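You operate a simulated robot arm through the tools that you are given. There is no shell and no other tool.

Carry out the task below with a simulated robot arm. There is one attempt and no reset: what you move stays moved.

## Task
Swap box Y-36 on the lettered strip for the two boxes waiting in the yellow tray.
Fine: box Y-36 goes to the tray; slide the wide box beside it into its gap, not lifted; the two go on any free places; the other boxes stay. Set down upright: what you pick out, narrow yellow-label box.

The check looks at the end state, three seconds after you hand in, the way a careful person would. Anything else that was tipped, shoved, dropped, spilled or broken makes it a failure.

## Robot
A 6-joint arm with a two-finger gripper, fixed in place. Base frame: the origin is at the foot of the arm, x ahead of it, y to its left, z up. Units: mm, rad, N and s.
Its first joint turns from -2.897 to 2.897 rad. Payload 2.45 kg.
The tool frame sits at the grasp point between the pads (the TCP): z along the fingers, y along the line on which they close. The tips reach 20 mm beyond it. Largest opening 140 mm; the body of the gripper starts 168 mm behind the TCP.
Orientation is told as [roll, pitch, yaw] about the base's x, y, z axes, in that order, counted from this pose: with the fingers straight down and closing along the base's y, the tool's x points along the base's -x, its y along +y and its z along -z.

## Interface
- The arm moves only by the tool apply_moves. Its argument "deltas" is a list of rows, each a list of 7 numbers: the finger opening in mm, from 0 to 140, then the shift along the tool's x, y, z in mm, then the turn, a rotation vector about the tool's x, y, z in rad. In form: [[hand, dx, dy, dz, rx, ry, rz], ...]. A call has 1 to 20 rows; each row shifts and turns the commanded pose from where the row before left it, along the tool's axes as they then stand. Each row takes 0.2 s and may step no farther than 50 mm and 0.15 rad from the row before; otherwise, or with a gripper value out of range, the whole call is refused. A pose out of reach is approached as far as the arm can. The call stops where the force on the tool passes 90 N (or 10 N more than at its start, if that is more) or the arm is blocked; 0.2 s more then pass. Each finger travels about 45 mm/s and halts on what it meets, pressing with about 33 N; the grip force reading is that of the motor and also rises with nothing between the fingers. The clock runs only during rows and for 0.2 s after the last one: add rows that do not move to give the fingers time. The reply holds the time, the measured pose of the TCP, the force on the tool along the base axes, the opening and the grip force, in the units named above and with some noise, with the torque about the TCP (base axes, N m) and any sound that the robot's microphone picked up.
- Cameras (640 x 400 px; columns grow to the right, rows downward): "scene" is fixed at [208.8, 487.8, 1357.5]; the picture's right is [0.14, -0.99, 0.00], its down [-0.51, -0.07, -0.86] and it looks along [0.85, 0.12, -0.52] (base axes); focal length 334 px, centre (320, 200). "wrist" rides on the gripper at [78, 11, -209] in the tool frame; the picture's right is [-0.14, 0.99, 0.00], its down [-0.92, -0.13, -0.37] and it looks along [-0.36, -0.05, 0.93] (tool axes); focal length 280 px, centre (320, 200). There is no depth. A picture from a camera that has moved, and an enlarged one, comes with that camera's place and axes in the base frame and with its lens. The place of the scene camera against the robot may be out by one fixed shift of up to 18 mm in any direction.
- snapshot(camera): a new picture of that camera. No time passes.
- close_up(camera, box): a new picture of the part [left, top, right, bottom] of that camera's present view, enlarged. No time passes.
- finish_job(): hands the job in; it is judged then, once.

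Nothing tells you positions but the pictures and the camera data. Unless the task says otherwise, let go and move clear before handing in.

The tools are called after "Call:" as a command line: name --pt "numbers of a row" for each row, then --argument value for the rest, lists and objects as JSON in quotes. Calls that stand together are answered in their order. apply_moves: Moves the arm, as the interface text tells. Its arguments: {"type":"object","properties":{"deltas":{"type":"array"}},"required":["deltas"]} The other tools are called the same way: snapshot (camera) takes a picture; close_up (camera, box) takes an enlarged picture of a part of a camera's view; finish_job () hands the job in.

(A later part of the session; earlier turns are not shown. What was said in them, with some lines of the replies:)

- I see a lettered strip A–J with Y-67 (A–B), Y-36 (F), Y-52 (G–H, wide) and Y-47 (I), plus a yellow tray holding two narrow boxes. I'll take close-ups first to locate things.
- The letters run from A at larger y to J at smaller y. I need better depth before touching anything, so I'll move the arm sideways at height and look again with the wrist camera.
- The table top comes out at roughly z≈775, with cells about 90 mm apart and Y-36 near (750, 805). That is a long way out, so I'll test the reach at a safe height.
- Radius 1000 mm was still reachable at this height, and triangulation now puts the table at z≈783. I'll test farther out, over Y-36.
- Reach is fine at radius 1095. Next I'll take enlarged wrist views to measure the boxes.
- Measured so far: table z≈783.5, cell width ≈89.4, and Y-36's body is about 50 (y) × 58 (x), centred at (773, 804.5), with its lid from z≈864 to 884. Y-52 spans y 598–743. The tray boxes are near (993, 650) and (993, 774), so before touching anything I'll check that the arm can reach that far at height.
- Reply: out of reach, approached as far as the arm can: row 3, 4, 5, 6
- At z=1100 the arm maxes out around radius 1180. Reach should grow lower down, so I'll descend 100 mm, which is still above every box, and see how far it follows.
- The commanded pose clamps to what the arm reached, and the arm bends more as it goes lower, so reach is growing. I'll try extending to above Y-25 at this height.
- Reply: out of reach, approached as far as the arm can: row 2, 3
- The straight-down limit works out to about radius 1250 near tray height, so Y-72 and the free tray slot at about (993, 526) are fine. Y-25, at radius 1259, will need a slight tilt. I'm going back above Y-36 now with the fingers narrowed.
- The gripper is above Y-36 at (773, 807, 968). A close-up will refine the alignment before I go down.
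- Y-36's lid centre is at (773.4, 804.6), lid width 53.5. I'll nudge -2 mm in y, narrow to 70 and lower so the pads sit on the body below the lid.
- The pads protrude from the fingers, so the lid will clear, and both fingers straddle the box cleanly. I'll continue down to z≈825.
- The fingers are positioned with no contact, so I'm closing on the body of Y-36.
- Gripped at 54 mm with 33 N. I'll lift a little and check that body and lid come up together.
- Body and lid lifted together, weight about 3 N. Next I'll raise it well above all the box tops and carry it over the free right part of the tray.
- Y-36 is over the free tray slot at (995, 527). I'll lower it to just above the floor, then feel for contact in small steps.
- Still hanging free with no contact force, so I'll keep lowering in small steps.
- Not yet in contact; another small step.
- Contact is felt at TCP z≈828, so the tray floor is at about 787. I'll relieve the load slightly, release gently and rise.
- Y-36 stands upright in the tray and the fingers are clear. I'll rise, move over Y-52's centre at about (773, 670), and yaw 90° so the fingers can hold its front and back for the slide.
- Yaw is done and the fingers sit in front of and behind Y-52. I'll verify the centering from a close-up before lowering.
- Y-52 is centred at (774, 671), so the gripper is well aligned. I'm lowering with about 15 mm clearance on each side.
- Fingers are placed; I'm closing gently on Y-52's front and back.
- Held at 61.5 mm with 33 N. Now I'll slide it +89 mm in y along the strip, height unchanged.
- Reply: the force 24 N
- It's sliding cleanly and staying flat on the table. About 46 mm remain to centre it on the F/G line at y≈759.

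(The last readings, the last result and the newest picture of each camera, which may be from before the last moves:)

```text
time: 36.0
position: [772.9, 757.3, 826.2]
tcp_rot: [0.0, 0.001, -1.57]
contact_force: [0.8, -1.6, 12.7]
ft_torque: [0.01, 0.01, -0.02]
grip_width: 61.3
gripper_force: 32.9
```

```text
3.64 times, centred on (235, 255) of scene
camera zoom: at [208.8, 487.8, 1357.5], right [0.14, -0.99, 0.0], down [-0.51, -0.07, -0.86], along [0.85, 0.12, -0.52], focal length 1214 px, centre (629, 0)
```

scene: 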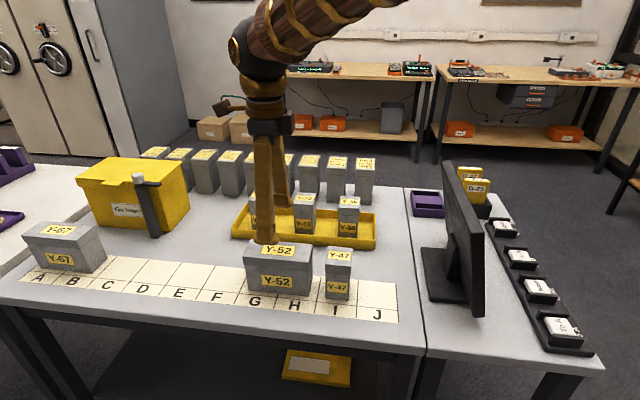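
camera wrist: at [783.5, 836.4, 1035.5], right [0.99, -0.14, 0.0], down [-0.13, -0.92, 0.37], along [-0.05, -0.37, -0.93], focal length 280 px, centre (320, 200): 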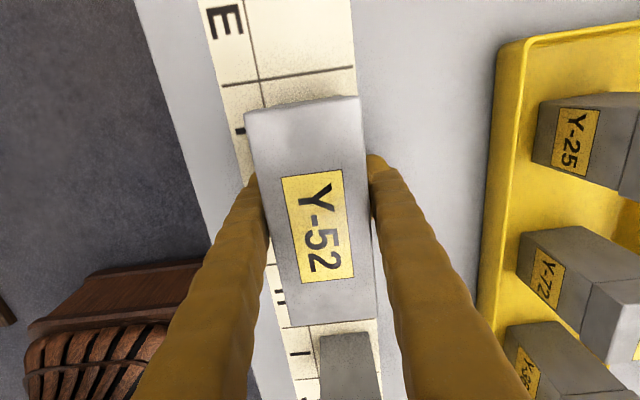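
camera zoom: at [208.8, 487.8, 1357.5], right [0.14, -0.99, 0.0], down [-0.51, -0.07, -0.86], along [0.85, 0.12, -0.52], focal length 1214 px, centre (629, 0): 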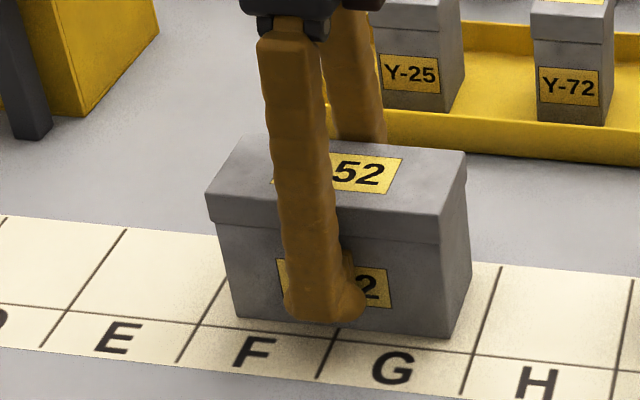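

Y-52 now spans F–G the same way it spanned G–H before, within a millimetre or two. I'll release, rise and check.

Call:
apply_moves --pt "64 0 0 0 0 0 0" --pt "72 0 0 0 0 0 0" --pt "92 0 0 0 0 0 0" --pt "92 0 0 0 0 0 0" --pt "92 0 0 0 0 0 0" --pt "92 0 0 -25 0 0 0" --pt "92 0 0 -30 0 0 0" --pt "92 0 0 -30 0 0 0" --pt "92 0 0 -30 0 0 0" --pt "92 0 0 -30 0 0 0" --pt "92 0 0 0 0 0 0"

Call:
snapshot --camera "wrist"

Call:
close_up --camera "scene" --box '[150, 200, 410, 330]'

```text
time: 38.4
position: [775.1, 759.2, 971.5]
tcp_rot: [0.0, -0.001, -1.57]
contact_force: [-0.6, -0.5, -0.3]
ft_torque: [-0.02, -0.03, 0.03]
grip_width: 92.0
gripper_force: 0.0
```

```text
taken
camera wrist: at [786.0, 836.6, 1181.8], right [0.99, -0.14, 0.0], down [-0.13, -0.92, 0.37], along [-0.05, -0.37, -0.93], focal length 280 px, centre (320, 200)
```

wrist: 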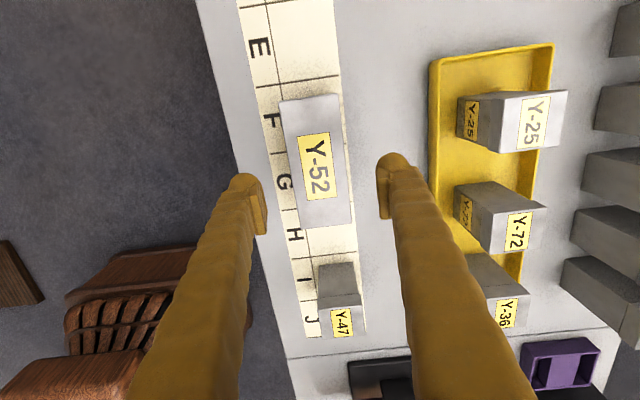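

```text
2.46 times, centred on (280, 265) of scene
camera zoom: at [208.8, 487.8, 1357.5], right [0.14, -0.99, 0.0], down [-0.51, -0.07, -0.86], along [0.85, 0.12, -0.52], focal length 821 px, centre (418, 40)
```

zoom: 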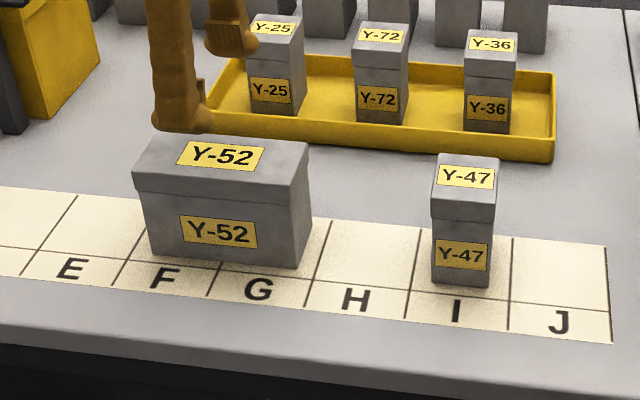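

The slide is good: Y-52 occupies F–G and H and J are free. Next I'll yaw back and move above Y-72 in the tray.

Call:
apply_moves --pt "92 0 0 0 0 0 -0.1428" --pt "92 0 0 0 0 0 -0.1428" --pt "92 0 0 0 0 0 -0.1428" --pt "92 0 0 0 0 0 -0.1428" --pt "92 0 0 0 0 0 -0.1428" --pt "92 0 0 0 0 0 -0.1428" --pt "92 0 0 0 0 0 -0.1428" --pt "92 0 0 0 0 0 -0.1428" --pt "92 0 0 0 0 0 -0.1428" --pt "92 0 0 0 0 0 -0.1428" --pt "92 0 0 0 0 0 -0.1428" --pt "92 0 0 0 0 0 0"

Call:
apply_moves --pt "85 -31.4 -15.6 0 0 0 0" --pt "80 -31.4 -15.6 0 0 0 0" --pt "74 -31.4 -15.6 0 0 0 0" --pt "74 -31.4 -15.6 0 0 0 0" --pt "74 -31.4 -15.6 0 0 0 0" --pt "74 -31.4 -15.6 0 0 0 0" --pt "74 -31.4 -15.6 0 0 0 0" --pt "74 0 0 0 0 0 0" --pt "74 0 0 0 0 0 0"

Call:
snapshot --camera "wrist"

Call:
close_up --camera "wrist" --box '[230, 110, 410, 222]'

```text
time: 41.0
position: [773.1, 759.7, 970.8]
tcp_rot: [0.001, 0.0, 0.001]
contact_force: [0.3, 0.0, 0.0]
ft_torque: [0.01, -0.02, 0.01]
grip_width: 92.0
gripper_force: 0.1
```

```text
time: 43.0
position: [994.0, 649.4, 970.1]
tcp_rot: [0.002, -0.001, 0.001]
contact_force: [-0.8, 0.0, -0.3]
ft_torque: [-0.03, -0.01, 0.02]
grip_width: 74.0
gripper_force: 0.1
```

```text
taken
camera wrist: at [916.4, 660.0, 1179.6], right [0.14, 0.99, 0.0], down [0.92, -0.13, 0.37], along [0.37, -0.05, -0.93], focal length 280 px, centre (320, 200)
```

wrist: 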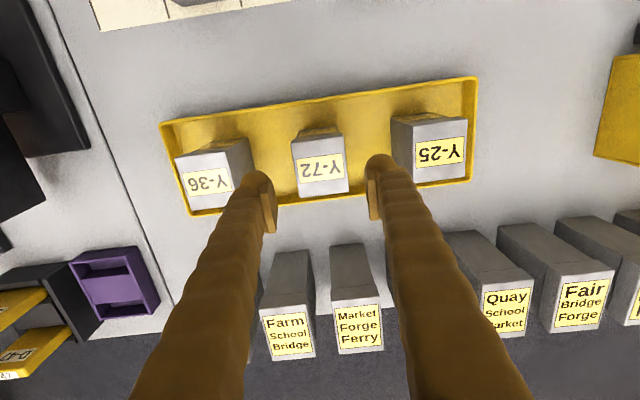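

```text
3.56 times, centred on (320, 166) of wrist
camera zoom: at [916.4, 660.0, 1179.6], right [0.14, 0.99, 0.0], down [0.92, -0.13, 0.37], along [0.37, -0.05, -0.93], focal length 997 px, centre (320, 321)
```

zoom: 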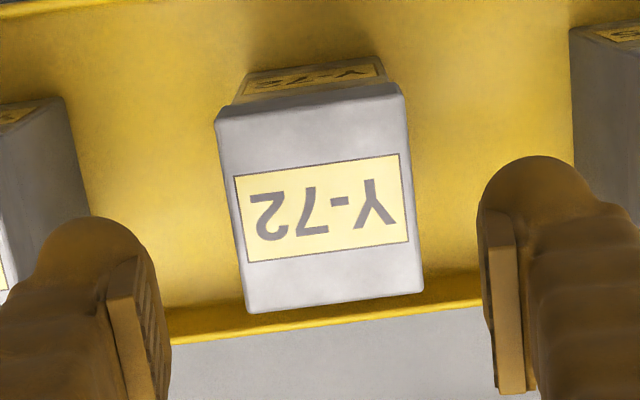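

Y-72 is centred at (994, 650), right under the gripper. I'm lowering to TCP z≈829.

Call:
apply_moves --pt "72 0 0 25 0 0 0" --pt "72 0 0 25 0 0 0" --pt "72 0 0 25 0 0 0" --pt "72 0 0 25 0 0 0" --pt "72 0 0 25 0 0 0" --pt "72 0 0 16 0 0 0" --pt "72 0 0 0 0 0 0" --pt "72 0 0 0 0 0 0"

Call:
close_up --camera "scene" --box '[220, 160, 400, 262]'

Call:
snapshot --camera "wrist"

```text
time: 44.8
position: [994.4, 648.8, 829.9]
tcp_rot: [-0.001, 0.0, 0.001]
contact_force: [0.4, 0.4, -0.1]
ft_torque: [-0.01, 0.0, -0.01]
grip_width: 72.0
gripper_force: 0.1
```

```text
3.56 times, centred on (310, 211) of scene
camera zoom: at [208.8, 487.8, 1357.5], right [0.14, -0.99, 0.0], down [-0.51, -0.07, -0.86], along [0.85, 0.12, -0.52], focal length 1186 px, centre (356, 161)
```

zoom: 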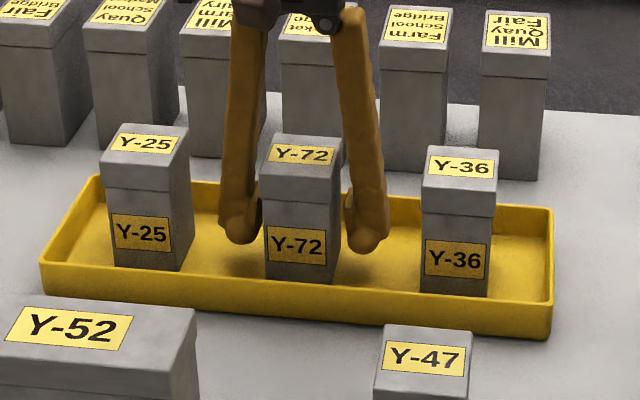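

```text
taken
camera wrist: at [915.2, 659.4, 1039.5], right [0.14, 0.99, 0.0], down [0.92, -0.13, 0.37], along [0.36, -0.05, -0.93], focal length 280 px, centre (320, 200)
```

wrist: 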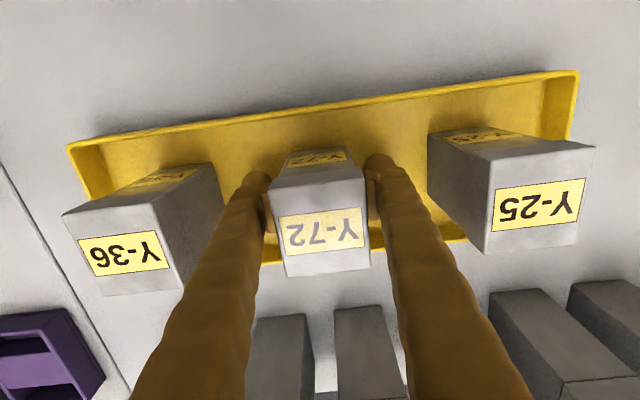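

I'll close on Y-72, then lift and carry it over cell H at about (773, 625.5).

Call:
apply_moves --pt "60 0 0 0 0 0 0" --pt "35 0 0 0 0 0 0" --pt "35 0 0 0 0 0 0" --pt "35 0 0 0 0 0 0" --pt "35 0 0 -5 0 0 0" --pt "35 0 0 -15 0 0 0" --pt "35 0 0 0 0 0 0"

Call:
close_up --camera "scene" --box '[220, 160, 400, 262]'

```text
time: 46.4
position: [993.0, 649.5, 850.4]
tcp_rot: [0.0, -0.001, 0.0]
contact_force: [0.5, 0.7, -1.7]
ft_torque: [-0.01, -0.01, -0.01]
grip_width: 53.8
gripper_force: 32.5
```

```text
3.56 times, centred on (310, 211) of scene
camera zoom: at [208.8, 487.8, 1357.5], right [0.14, -0.99, 0.0], down [-0.51, -0.07, -0.86], along [0.85, 0.12, -0.52], focal length 1186 px, centre (356, 161)
```

zoom: 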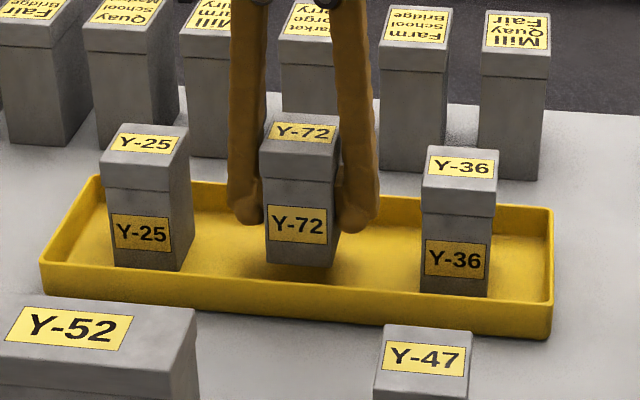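

Call:
apply_moves --pt "35 0 0 -25 0 0 0" --pt "35 0 0 -35 0 0 0" --pt "35 0 0 -35 0 0 0" --pt "35 0 0 -30 0 0 0" --pt "35 31.5 -3.4 0 0 0 0" --pt "35 31.5 -3.4 0 0 0 0" --pt "35 31.5 -3.4 0 0 0 0" --pt "35 31.5 -3.4 0 0 0 0" --pt "35 31.5 -3.4 0 0 0 0" --pt "35 31.5 -3.4 0 0 0 0" --pt "35 31.5 -3.4 0 0 0 0" --pt "35 0 0 0 0 0 0" --pt "35 0 0 0 0 0 0"

Call:
snapshot --camera "wrist"

Call:
snapshot --camera "scene"

```text
time: 49.2
position: [772.7, 626.4, 975.0]
tcp_rot: [0.0, 0.0, 0.001]
contact_force: [0.2, 0.1, -2.1]
ft_torque: [-0.01, 0.01, -0.05]
grip_width: 54.0
gripper_force: 33.4
```

```text
taken
camera wrist: at [693.8, 636.7, 1184.5], right [0.14, 0.99, 0.0], down [0.92, -0.13, 0.37], along [0.36, -0.05, -0.93], focal length 280 px, centre (320, 200)
```

wrist: 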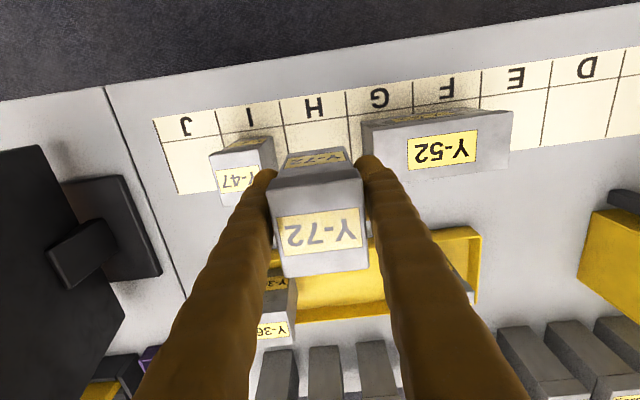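

```text
taken
```

scene: 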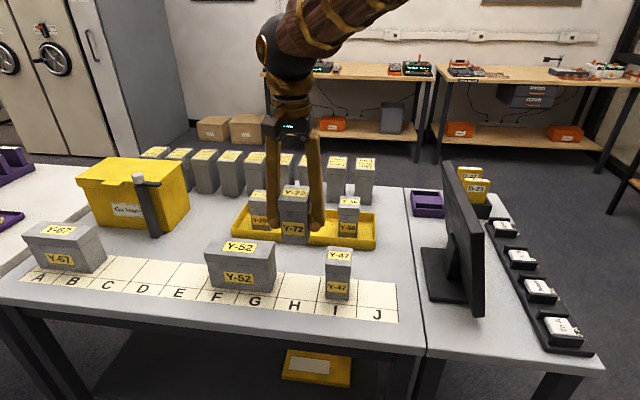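

Y-72 is over H with about 20 mm to spare on either side. I'll lower to just above the strip, then feel for contact.

Call:
apply_moves --pt "35 0 0 25 0 0 0" --pt "35 0 0 25 0 0 0" --pt "35 0 0 25 0 0 0" --pt "35 0 0 25 0 0 0" --pt "35 0 0 25 0 0 0" --pt "35 0 0 15 0 0 0" --pt "35 0 0 5 0 0 0" --pt "35 0 0 0 0 0 0"

Call:
close_up --camera "scene" --box '[190, 210, 400, 330]'

Call:
snapshot --camera "wrist"

```text
time: 51.0
position: [773.5, 625.9, 831.4]
tcp_rot: [0.001, 0.002, -0.001]
contact_force: [0.9, -0.6, -1.7]
ft_torque: [0.02, 0.02, -0.03]
grip_width: 53.9
gripper_force: 33.0
```

```text
3.05 times, centred on (295, 270) of scene
camera zoom: at [208.8, 487.8, 1357.5], right [0.14, -0.99, 0.0], down [-0.51, -0.07, -0.86], along [0.85, 0.12, -0.52], focal length 1017 px, centre (396, -13)
```

zoom: 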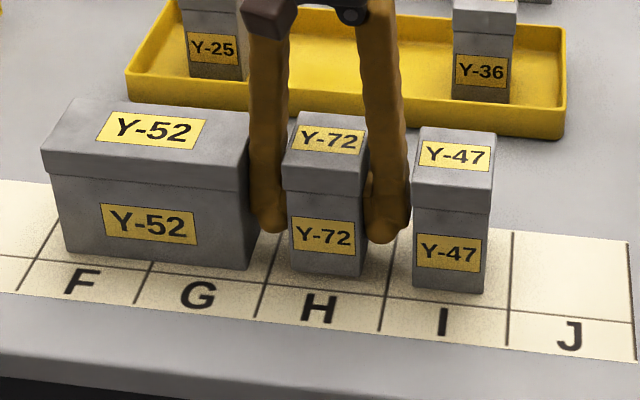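

```text
taken
camera wrist: at [694.3, 636.7, 1040.0], right [0.14, 0.99, 0.0], down [0.92, -0.13, 0.37], along [0.36, -0.05, -0.93], focal length 280 px, centre (320, 200)
```

wrist: 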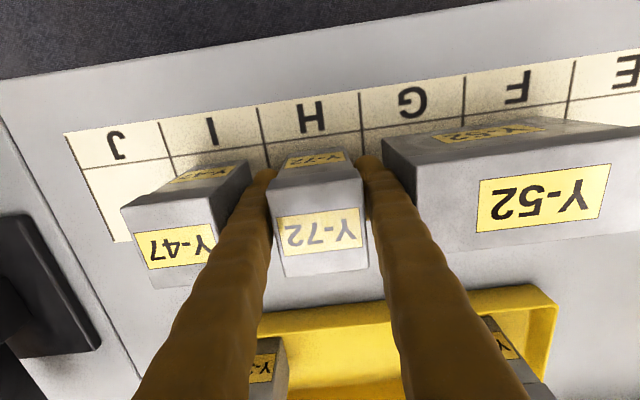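

Call:
apply_moves --pt "35 0 0 2 0 0 0" --pt "35 0 0 1.5 0 0 0" --pt "35 0 0 0 0 0 0"

```text
time: 51.8
position: [772.6, 626.4, 825.5]
tcp_rot: [0.0, 0.0, -0.001]
contact_force: [0.3, 0.6, -2.7]
ft_torque: [0.0, -0.01, 0.01]
grip_width: 53.8
gripper_force: 33.0
```

No contact yet at z≈826; one more small step.

Call:
apply_moves --pt "35 0 0 1.5 0 0 0" --pt "35 0 0 0 0 0 0"

```text
time: 52.4
position: [773.6, 625.6, 826.4]
tcp_rot: [0.0, 0.0, -0.001]
contact_force: [-2.6, -2.1, 7.4]
ft_torque: [-0.08, 0.1, -0.01]
grip_width: 53.7
gripper_force: 32.9
```

Contact: Y-72 is resting on the strip. I'll release with a small opening because of the neighbours, then rise.

Call:
apply_moves --pt "52 0 0 -0.5 0 0 0" --pt "58 0 0 0 0 0 0" --pt "66 0 0 0 0 0 0" --pt "68 0 0 0 0 0 0" --pt "68 0 0 0 0 0 0"

Call:
close_up --camera "scene" --box '[190, 210, 400, 330]'

Call:
snapshot --camera "wrist"

```text
time: 53.6
position: [772.9, 625.6, 825.1]
tcp_rot: [0.0, -0.002, -0.002]
contact_force: [0.6, 0.6, 1.1]
ft_torque: [0.0, 0.03, 0.02]
grip_width: 67.9
gripper_force: 0.1
```

```text
3.05 times, centred on (295, 270) of scene
camera zoom: at [208.8, 487.8, 1357.5], right [0.14, -0.99, 0.0], down [-0.51, -0.07, -0.86], along [0.85, 0.12, -0.52], focal length 1017 px, centre (396, -13)
```

zoom: 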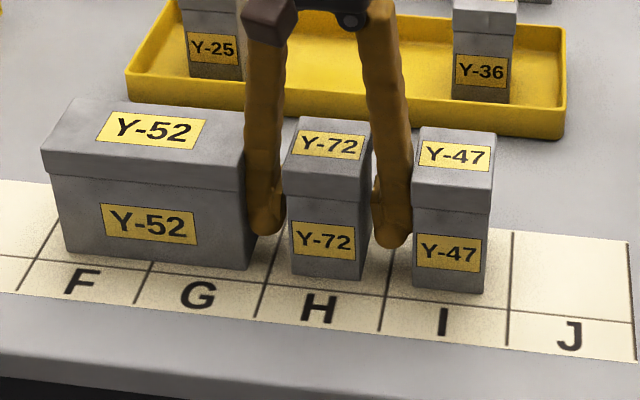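

```text
taken
camera wrist: at [694.6, 636.8, 1035.2], right [0.14, 0.99, 0.0], down [0.92, -0.13, 0.37], along [0.36, -0.05, -0.93], focal length 280 px, centre (320, 200)
```

wrist: 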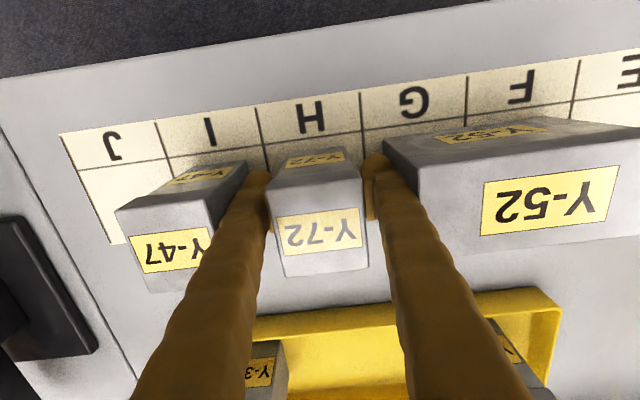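

Y-72 stands in H and both fingers are free. I'll rise and go near Y-25, keeping inside the reach limit, then tilt the tool 0.2 rad about the y axis to gain reach.

Call:
apply_moves --pt "68 0 0 -20 0 0 0" --pt "68 0 0 -30 0 0 0" --pt "68 0 0 -30 0 0 0" --pt "68 0 0 -30 0 0 0" --pt "68 0 0 -25 0 0 0" --pt "74 -29.5 23 0 0 0 0" --pt "74 -29.5 23 0 0 0 0" --pt "74 -29.5 23 0 0 0 0" --pt "74 -29.5 23 0 0 0 0" --pt "74 -29.5 23 0 0 0 0" --pt "74 0 0 0 0 0 0" --pt "74 0 0 0 0 -0.1 0" --pt "74 0 0 0 0 -0.1 0" --pt "74 0 0 0 0 0 0" --pt "74 0 0 0 0 0 0"

Call:
snapshot --camera "wrist"

Call:
snapshot --camera "scene"

```text
time: 56.8
position: [918.9, 742.1, 960.7]
tcp_rot: [0.0, -0.201, 0.0]
contact_force: [0.2, 0.6, -0.3]
ft_torque: [-0.01, 0.02, 0.01]
grip_width: 74.2
gripper_force: 0.1
```

```text
taken
camera wrist: at [802.0, 751.6, 1150.3], right [0.13, 0.99, 0.03], down [0.83, -0.13, 0.54], along [0.54, -0.05, -0.84], focal length 280 px, centre (320, 200)
```

wrist: 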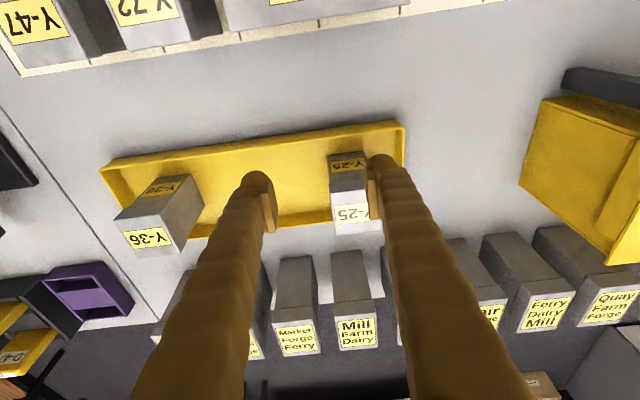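

```text
taken
```

scene: 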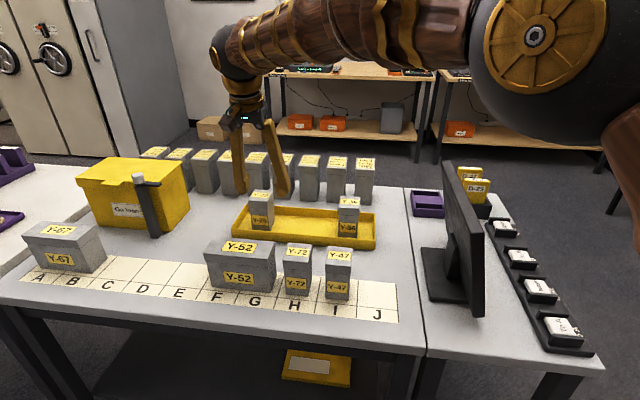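

The tilt is right and the elbow still has slack. Now over to Y-25 at about (993.8, 774).

Call:
apply_moves --pt "74 -24.1 10.7 6.9 0 0 0" --pt "74 -24.1 10.7 6.9 0 0 0" --pt "74 -24.1 10.6 6.9 0 0 0" --pt "74 0 0 0 0 0 0" --pt "74 0 0 0 0 0 0"

Call:
snapshot --camera "wrist"

Call:
close_up --camera "wrist" --box '[230, 110, 410, 222]'

Call:
snapshot --camera "scene"

```text
time: 58.0
position: [994.2, 773.7, 954.5]
tcp_rot: [-0.001, -0.201, -0.001]
contact_force: [0.9, 0.6, 0.2]
ft_torque: [0.0, -0.03, 0.02]
grip_width: 74.2
gripper_force: 0.0
```

```text
taken
camera wrist: at [876.7, 784.0, 1143.4], right [0.13, 0.99, 0.03], down [0.83, -0.13, 0.54], along [0.54, -0.05, -0.84], focal length 280 px, centre (320, 200)
```

wrist: 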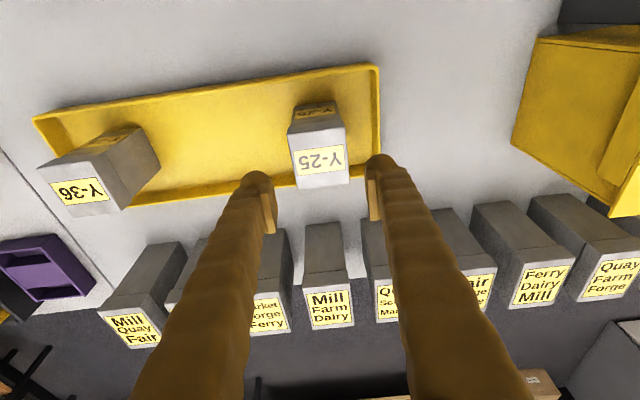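

```text
3.56 times, centred on (320, 166) of wrist
camera zoom: at [876.7, 784.0, 1143.4], right [0.13, 0.99, 0.03], down [0.83, -0.13, 0.54], along [0.54, -0.05, -0.84], focal length 997 px, centre (320, 321)
```

zoom: 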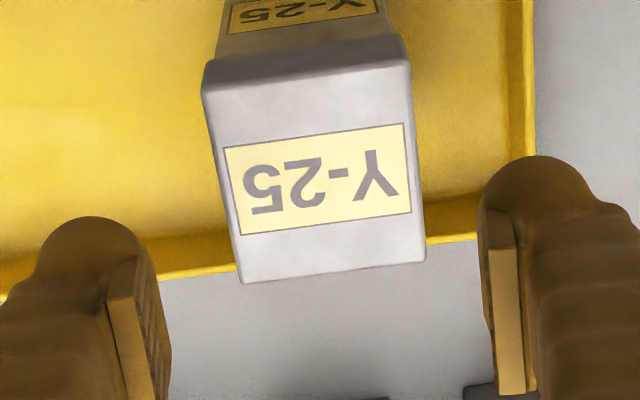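

```text
taken
```

scene: 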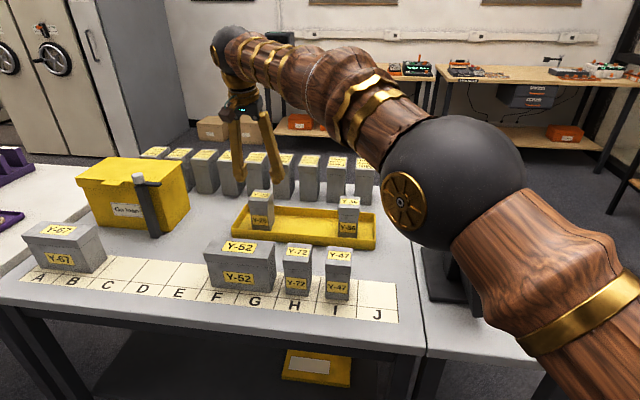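

Reach is fine with the tilt, and Y-25 is centred at (994.6, 774.7). I'm descending vertically in the base frame while keeping the tilt.

Call:
apply_moves --pt "72 4.15 0.2 20.5 0 0 0" --pt "72 4.15 0.2 20.5 0 0 0" --pt "72 4.15 0.2 20.5 0 0 0" --pt "72 4.15 0.2 20.5 0 0 0" --pt "72 4.15 0.2 20.5 0 0 0" --pt "72 4.15 0 20.5 0 0 0" --pt "72 0 0 0 0 0 0" --pt "72 0 0 0 0 0 0"

Call:
snapshot --camera "wrist"

Call:
close_up --camera "scene" --box '[200, 160, 380, 262]'

```text
time: 59.8
position: [995.7, 775.8, 827.7]
tcp_rot: [-0.001, -0.2, 0.001]
contact_force: [-0.4, -0.5, 0.7]
ft_torque: [-0.03, 0.04, 0.02]
grip_width: 72.0
gripper_force: 0.1
```

```text
taken
camera wrist: at [877.0, 786.8, 1017.4], right [0.13, 0.99, 0.03], down [0.83, -0.13, 0.54], along [0.54, -0.05, -0.84], focal length 280 px, centre (320, 200)
```

wrist: 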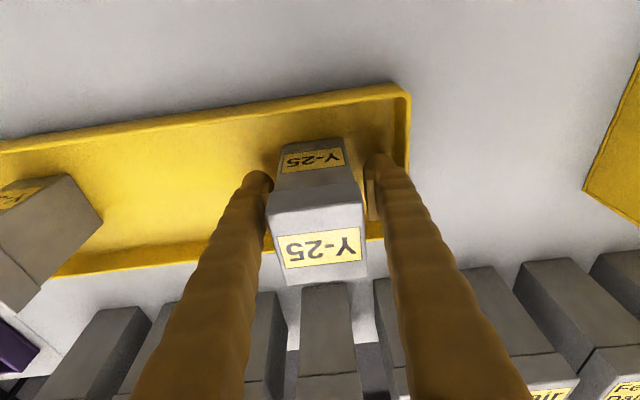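

```text
3.56 times, centred on (290, 211) of scene
camera zoom: at [208.8, 487.8, 1357.5], right [0.14, -0.99, 0.0], down [-0.51, -0.07, -0.86], along [0.85, 0.12, -0.52], focal length 1186 px, centre (427, 161)
```

zoom: 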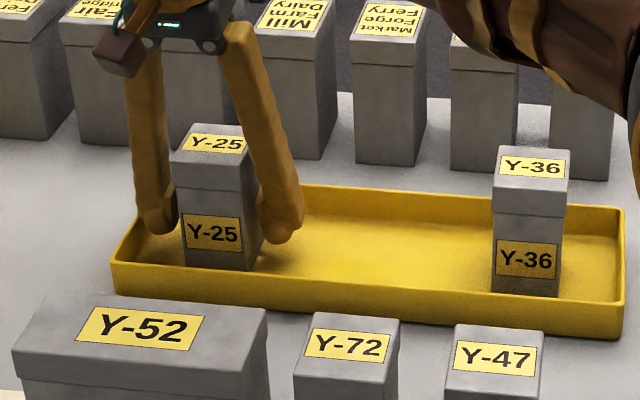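

Straddling cleanly. I'll close and lift 20 mm vertically.

Call:
apply_moves --pt "60 0 0 0 0 0 0" --pt "35 0 0 0 0 0 0" --pt "35 0 0 0 0 0 0" --pt "35 0 0 0 0 0 0" --pt "35 -0.99 0 -4.9 0 0 0" --pt "35 -2.98 0 -14.7 0 0 0" --pt "35 0 0 0 0 0 0"

Call:
close_up --camera "scene" --box '[200, 160, 380, 262]'

Call:
snapshot --camera "wrist"

```text
time: 61.4
position: [995.2, 775.3, 848.3]
tcp_rot: [0.0, -0.201, 0.002]
contact_force: [0.3, 0.4, -3.6]
ft_torque: [-0.02, -0.03, 0.0]
grip_width: 54.2
gripper_force: 33.7
```

```text
3.56 times, centred on (290, 211) of scene
camera zoom: at [208.8, 487.8, 1357.5], right [0.14, -0.99, 0.0], down [-0.51, -0.07, -0.86], along [0.85, 0.12, -0.52], focal length 1186 px, centre (427, 161)
```

zoom: 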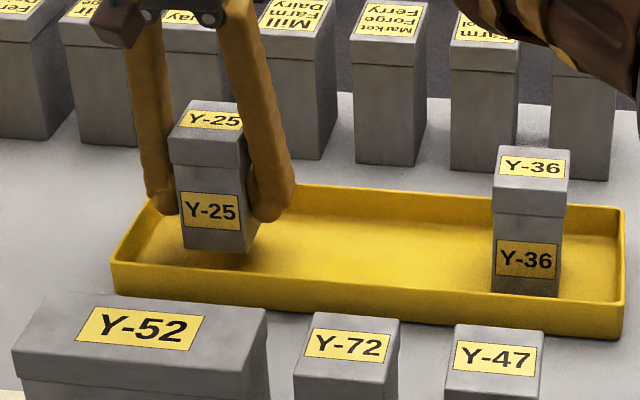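

```text
taken
camera wrist: at [877.1, 785.4, 1038.4], right [0.13, 0.99, 0.03], down [0.83, -0.13, 0.54], along [0.54, -0.05, -0.84], focal length 280 px, centre (320, 200)
```

wrist: 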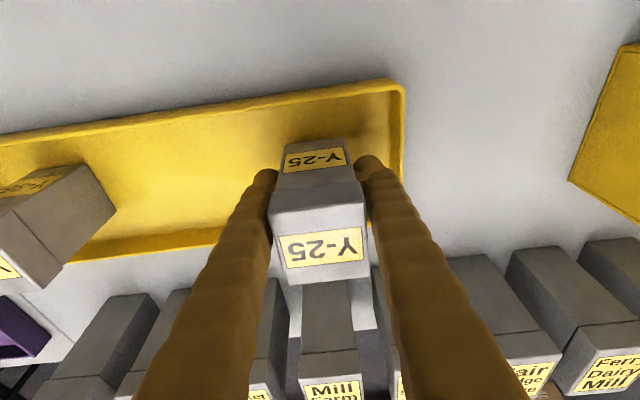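

Y-25 is lifted cleanly. Cell E, at about (773, 894), is free and away from the monitor, so I'll carry it there with the same tilt.

Call:
apply_moves --pt "35 -4.44 0 -21.9 0 0 0" --pt "35 -4.44 0 -21.9 0 0 0" --pt "35 -4.44 0 -21.9 0 0 0" --pt "35 25.9 14.8 -11.62 0 0 0" --pt "35 25.9 14.8 -11.62 0 0 0" --pt "35 25.9 14.8 -11.62 0 0 0" --pt "35 25.9 14.8 -11.62 0 0 0" --pt "35 25.9 14.8 -11.62 0 0 0" --pt "35 25.9 14.8 -11.62 0 0 0" --pt "35 25.9 14.8 -11.62 0 0 0" --pt "35 25.9 14.8 -11.62 0 0 0" --pt "35 0 0 0 0 0 0" --pt "35 0 0 0 0 0 0"

Call:
snapshot --camera "wrist"

Call:
snapshot --camera "scene"

```text
time: 64.2
position: [773.7, 893.8, 965.3]
tcp_rot: [0.001, -0.201, 0.0]
contact_force: [0.3, 0.3, -2.0]
ft_torque: [0.0, 0.0, -0.02]
grip_width: 53.9
gripper_force: 33.2
```

```text
taken
camera wrist: at [654.7, 904.0, 1155.3], right [0.13, 0.99, 0.03], down [0.83, -0.13, 0.54], along [0.54, -0.05, -0.84], focal length 280 px, centre (320, 200)
```

wrist: 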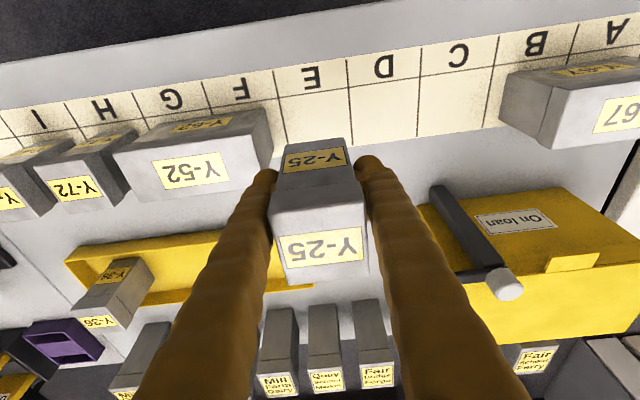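

```text
taken
```

scene: 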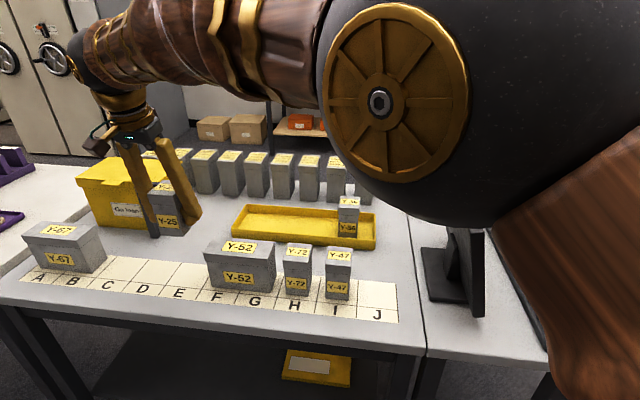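

Positioned over E and clear of Y-52. Lowering vertically to just above the strip.

Call:
apply_moves --pt "35 4.47 0 22.05 0 0 0" --pt "35 4.47 0 22.05 0 0 0" --pt "35 4.47 0 22.05 0 0 0" --pt "35 4.47 0 22.05 0 0 0" --pt "35 4.47 0 22.05 0 0 0" --pt "35 4.47 0 22.05 0 0 0" --pt "35 0 0 0 0 0 0" --pt "35 0 0 0 0 0 0"

Call:
close_up --camera "scene" --box '[110, 200, 290, 312]'

Call:
snapshot --camera "wrist"

```text
time: 66.0
position: [774.0, 891.8, 827.6]
tcp_rot: [0.0, -0.2, 0.0]
contact_force: [0.1, 0.4, -2.5]
ft_torque: [0.02, 0.03, 0.02]
grip_width: 53.9
gripper_force: 33.3
```

```text
3.56 times, centred on (200, 256) of scene
camera zoom: at [208.8, 487.8, 1357.5], right [0.14, -0.99, 0.0], down [-0.51, -0.07, -0.86], along [0.85, 0.12, -0.52], focal length 1186 px, centre (747, 1)
```

zoom: 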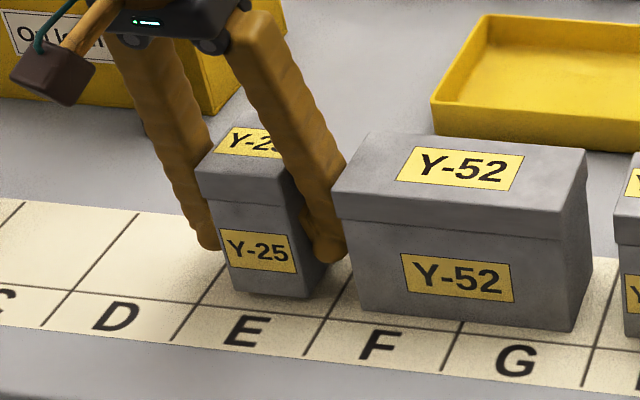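

```text
taken
camera wrist: at [655.3, 902.1, 1018.4], right [0.13, 0.99, 0.03], down [0.83, -0.13, 0.54], along [0.54, -0.05, -0.84], focal length 280 px, centre (320, 200)
```

wrist: 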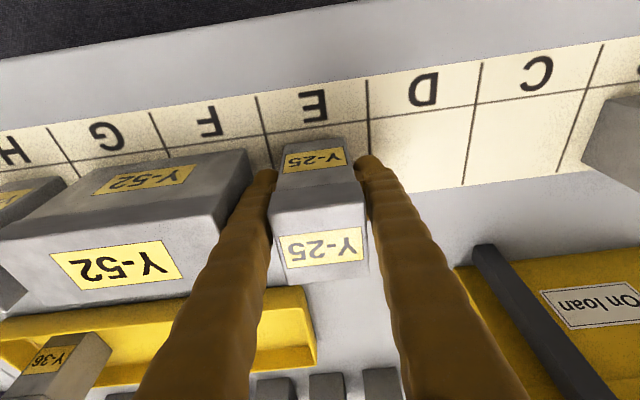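

Call:
apply_moves --pt "35 0.3 0 1.47 0 0 0" --pt "35 0 0 0 0 0 0"

```text
time: 66.6
position: [773.0, 893.5, 826.5]
tcp_rot: [0.001, -0.2, -0.001]
contact_force: [-0.1, 0.5, -2.3]
ft_torque: [0.01, 0.01, -0.01]
grip_width: 53.9
gripper_force: 33.2
```

Still hanging free; another small step.

Call:
apply_moves --pt "35 0.3 0 1.47 0 0 0" --pt "35 0 0 0 0 0 0"

```text
time: 67.2
position: [773.3, 890.9, 825.7]
tcp_rot: [0.001, -0.199, 0.001]
contact_force: [0.4, 0.5, -2.6]
ft_torque: [0.0, 0.0, 0.01]
grip_width: 53.9
gripper_force: 32.9
```

Call:
apply_moves --pt "35 0.3 0 1.47 0 0 0" --pt "35 0 0 0 0 0 0"

```text
time: 67.8
position: [773.0, 891.6, 825.5]
tcp_rot: [0.001, -0.201, 0.0]
contact_force: [0.7, 0.1, -2.2]
ft_torque: [-0.03, -0.02, 0.0]
grip_width: 53.7
gripper_force: 33.0
```

Call:
apply_moves --pt "35 0.2 0 1 0 0 0" --pt "35 0 0 0 0 0 0"

Call:
close_up --camera "scene" --box '[150, 220, 230, 300]'

```text
time: 68.4
position: [774.3, 891.7, 823.7]
tcp_rot: [-0.001, -0.2, 0.0]
contact_force: [0.3, 0.0, -3.6]
ft_torque: [-0.02, 0.04, 0.03]
grip_width: 54.0
gripper_force: 32.8
```

```text
5.00 times, centred on (190, 260) of scene
camera zoom: at [208.8, 487.8, 1357.5], right [0.14, -0.99, 0.0], down [-0.51, -0.07, -0.86], along [0.85, 0.12, -0.52], focal length 1669 px, centre (970, -100)
```

zoom: 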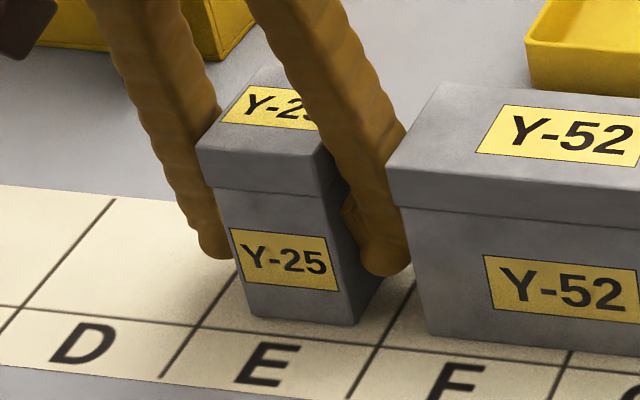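

Very close now; one more 1 mm step.

Call:
apply_moves --pt "35 0.2 0 1 0 0 0" --pt "35 0 0 0 0 0 0"

```text
time: 69.0
position: [773.6, 891.4, 822.7]
tcp_rot: [0.0, -0.202, 0.0]
contact_force: [-0.7, -1.0, -0.1]
ft_torque: [-0.03, -0.06, -0.03]
grip_width: 54.1
gripper_force: 32.9
```

Contact: the weight is now on the strip. I'll release with a modest opening.

Call:
apply_moves --pt "52 0 0 0 0 0 0" --pt "58 0 0 0 0 0 0" --pt "66 0 0 0 0 0 0" --pt "68 0 0 0 0 0 0" --pt "68 0 0 0 0 0 0"

Call:
close_up --camera "scene" --box '[110, 200, 290, 312]'

Call:
snapshot --camera "wrist"

```text
time: 70.2
position: [773.8, 892.4, 822.6]
tcp_rot: [0.001, -0.2, 0.001]
contact_force: [-0.6, -0.2, -0.3]
ft_torque: [0.0, 0.01, 0.02]
grip_width: 68.0
gripper_force: 0.1
```

```text
3.56 times, centred on (200, 256) of scene
camera zoom: at [208.8, 487.8, 1357.5], right [0.14, -0.99, 0.0], down [-0.51, -0.07, -0.86], along [0.85, 0.12, -0.52], focal length 1186 px, centre (747, 1)
```

zoom: 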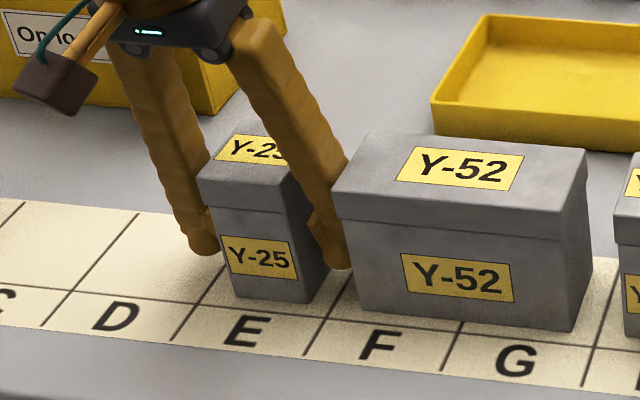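

```text
taken
camera wrist: at [655.0, 902.4, 1012.7], right [0.13, 0.99, 0.03], down [0.83, -0.13, 0.54], along [0.54, -0.05, -0.84], focal length 280 px, centre (320, 200)
```

wrist: 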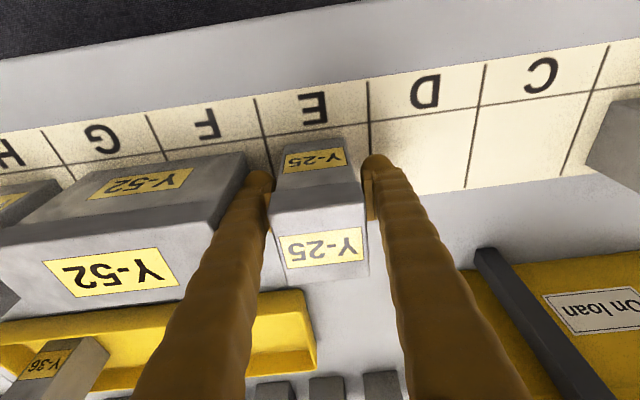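

Released and upright. I'll rise vertically, then back off towards the base for a final inspection.

Call:
apply_moves --pt "68 -3 0 -14.7 0 0 0" --pt "68 -5 0 -24.5 0 0 0" --pt "68 -6 0 -29.4 0 0 0" --pt "68 -6 0 -29.4 0 0 0" --pt "68 -6 0 -29.4 0 0 0" --pt "68 -6 0 -29.4 0 0 0" --pt "68 -6 0 -29.4 0 0 0" --pt "68 0 0 0 0 0.1 0" --pt "68 0 0 0 0 0.1 0" --pt "68 35 -25 0 0 0 0" --pt "68 35 -25 0 0 0 0" --pt "68 35 -25 0 0 0 0" --pt "68 35 -25 0 0 0 0" --pt "68 35 -25 0 0 0 0" --pt "68 0 0 0 0 0 0" --pt "68 0 0 0 0 0 0"

Call:
snapshot --camera "wrist"

Call:
snapshot --camera "scene"

```text
time: 73.6
position: [597.8, 766.7, 1014.8]
tcp_rot: [0.002, 0.0, 0.0]
contact_force: [-0.1, -0.4, 0.3]
ft_torque: [0.03, 0.01, 0.0]
grip_width: 68.1
gripper_force: 0.0
```

```text
taken
camera wrist: at [520.0, 778.0, 1224.3], right [0.14, 0.99, 0.0], down [0.92, -0.13, 0.37], along [0.36, -0.05, -0.93], focal length 280 px, centre (320, 200)
```

wrist: 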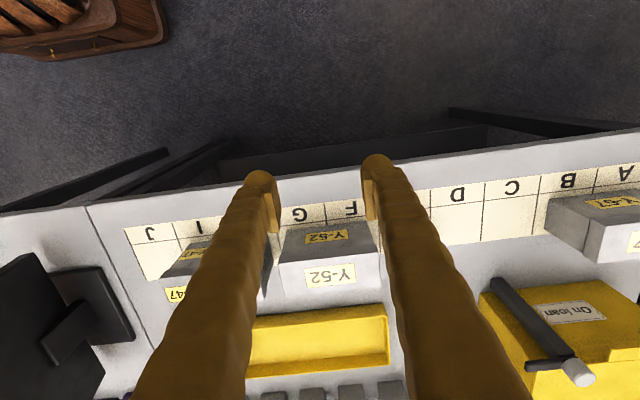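

```text
taken
```

scene: 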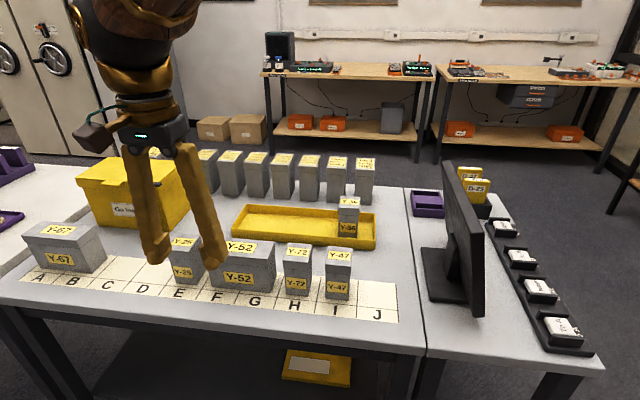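

Everything looks right, but the gripper hides part of the strip. I'll raise it clear and take a final look.

Call:
apply_moves --pt "68 0 0 -40 0 0 0" --pt "68 0 0 -40 0 0 0" --pt "68 0 -45 0 0 0 0" --pt "68 0 -45 0 0 0 0" --pt "68 0 -45 0 0 0 0" --pt "68 0 -45 0 0 0 0" --pt "68 0 -45 0 0 0 0" --pt "68 0 -45 0 0 0 0" --pt "68 0 -45 0 0 0 0" --pt "68 0 -45 0 0 0 0" --pt "68 0 0 0 0 0 0" --pt "68 0 0 0 0 0 0"

Call:
close_up --camera "scene" --box '[0, 180, 240, 330]'

Call:
close_up --camera "scene" --box '[160, 180, 400, 330]'

Call:
snapshot --camera "scene"

```text
time: 76.2
position: [598.7, 407.4, 1093.9]
tcp_rot: [0.0, -0.002, -0.001]
contact_force: [-0.6, -0.8, 0.4]
ft_torque: [-0.01, -0.03, 0.0]
grip_width: 68.3
gripper_force: 0.1
```

```text
2.67 times, centred on (120, 255) of scene
camera zoom: at [208.8, 487.8, 1357.5], right [0.14, -0.99, 0.0], down [-0.51, -0.07, -0.86], along [0.85, 0.12, -0.52], focal length 890 px, centre (853, 53)
```

zoom: 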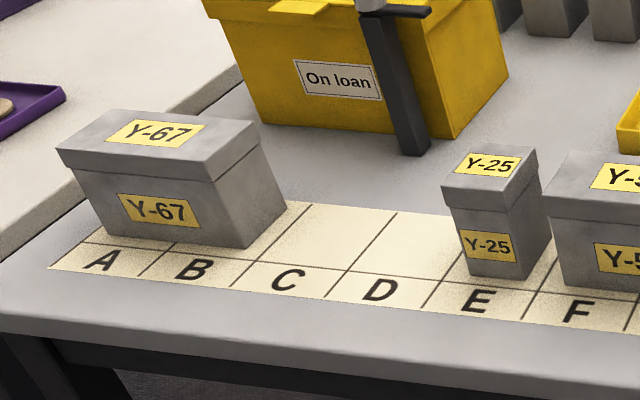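

```text
2.67 times, centred on (280, 255) of scene
camera zoom: at [208.8, 487.8, 1357.5], right [0.14, -0.99, 0.0], down [-0.51, -0.07, -0.86], along [0.85, 0.12, -0.52], focal length 890 px, centre (427, 53)
```

zoom: 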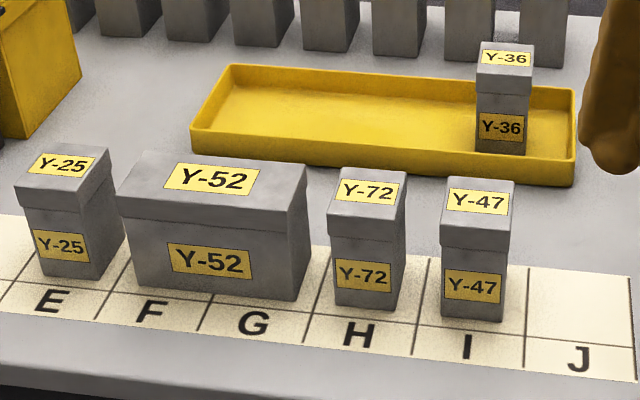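

```text
taken
```

scene: 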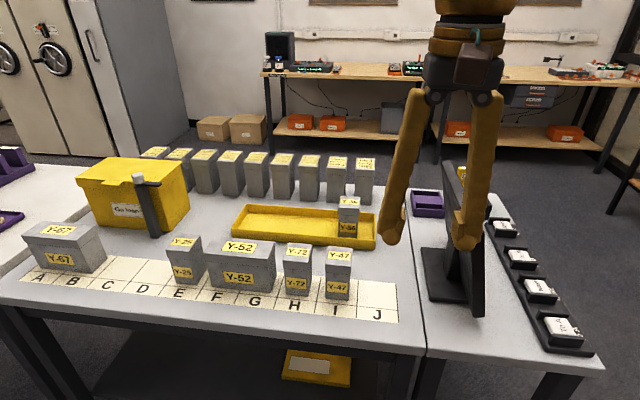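

Everything is in place: Y-36 stands in the tray, Y-52 covers F–G, Y-72 is on H and Y-25 is on E. Y-47 and Y-67 haven't moved and the gripper is clear, so I'm handing in.

Call:
finish_job

```text
The job is handed in.
```

The swap is done and handed in; I don't have the check's verdict yet. In my last pictures:

- **Y-36:** stands upright in the yellow tray.
- **Y-52 (wide box):** slid along the strip without lifting. It now covers F–G, filling the gap Y-36 left.
- **Y-72 and Y-25:** the two boxes from the tray stand upright on H and E.
- **Other boxes:** Y-47 and Y-67 are where they started, and nothing else was touched.

The gripper was empty and clear of everything when I handed in.
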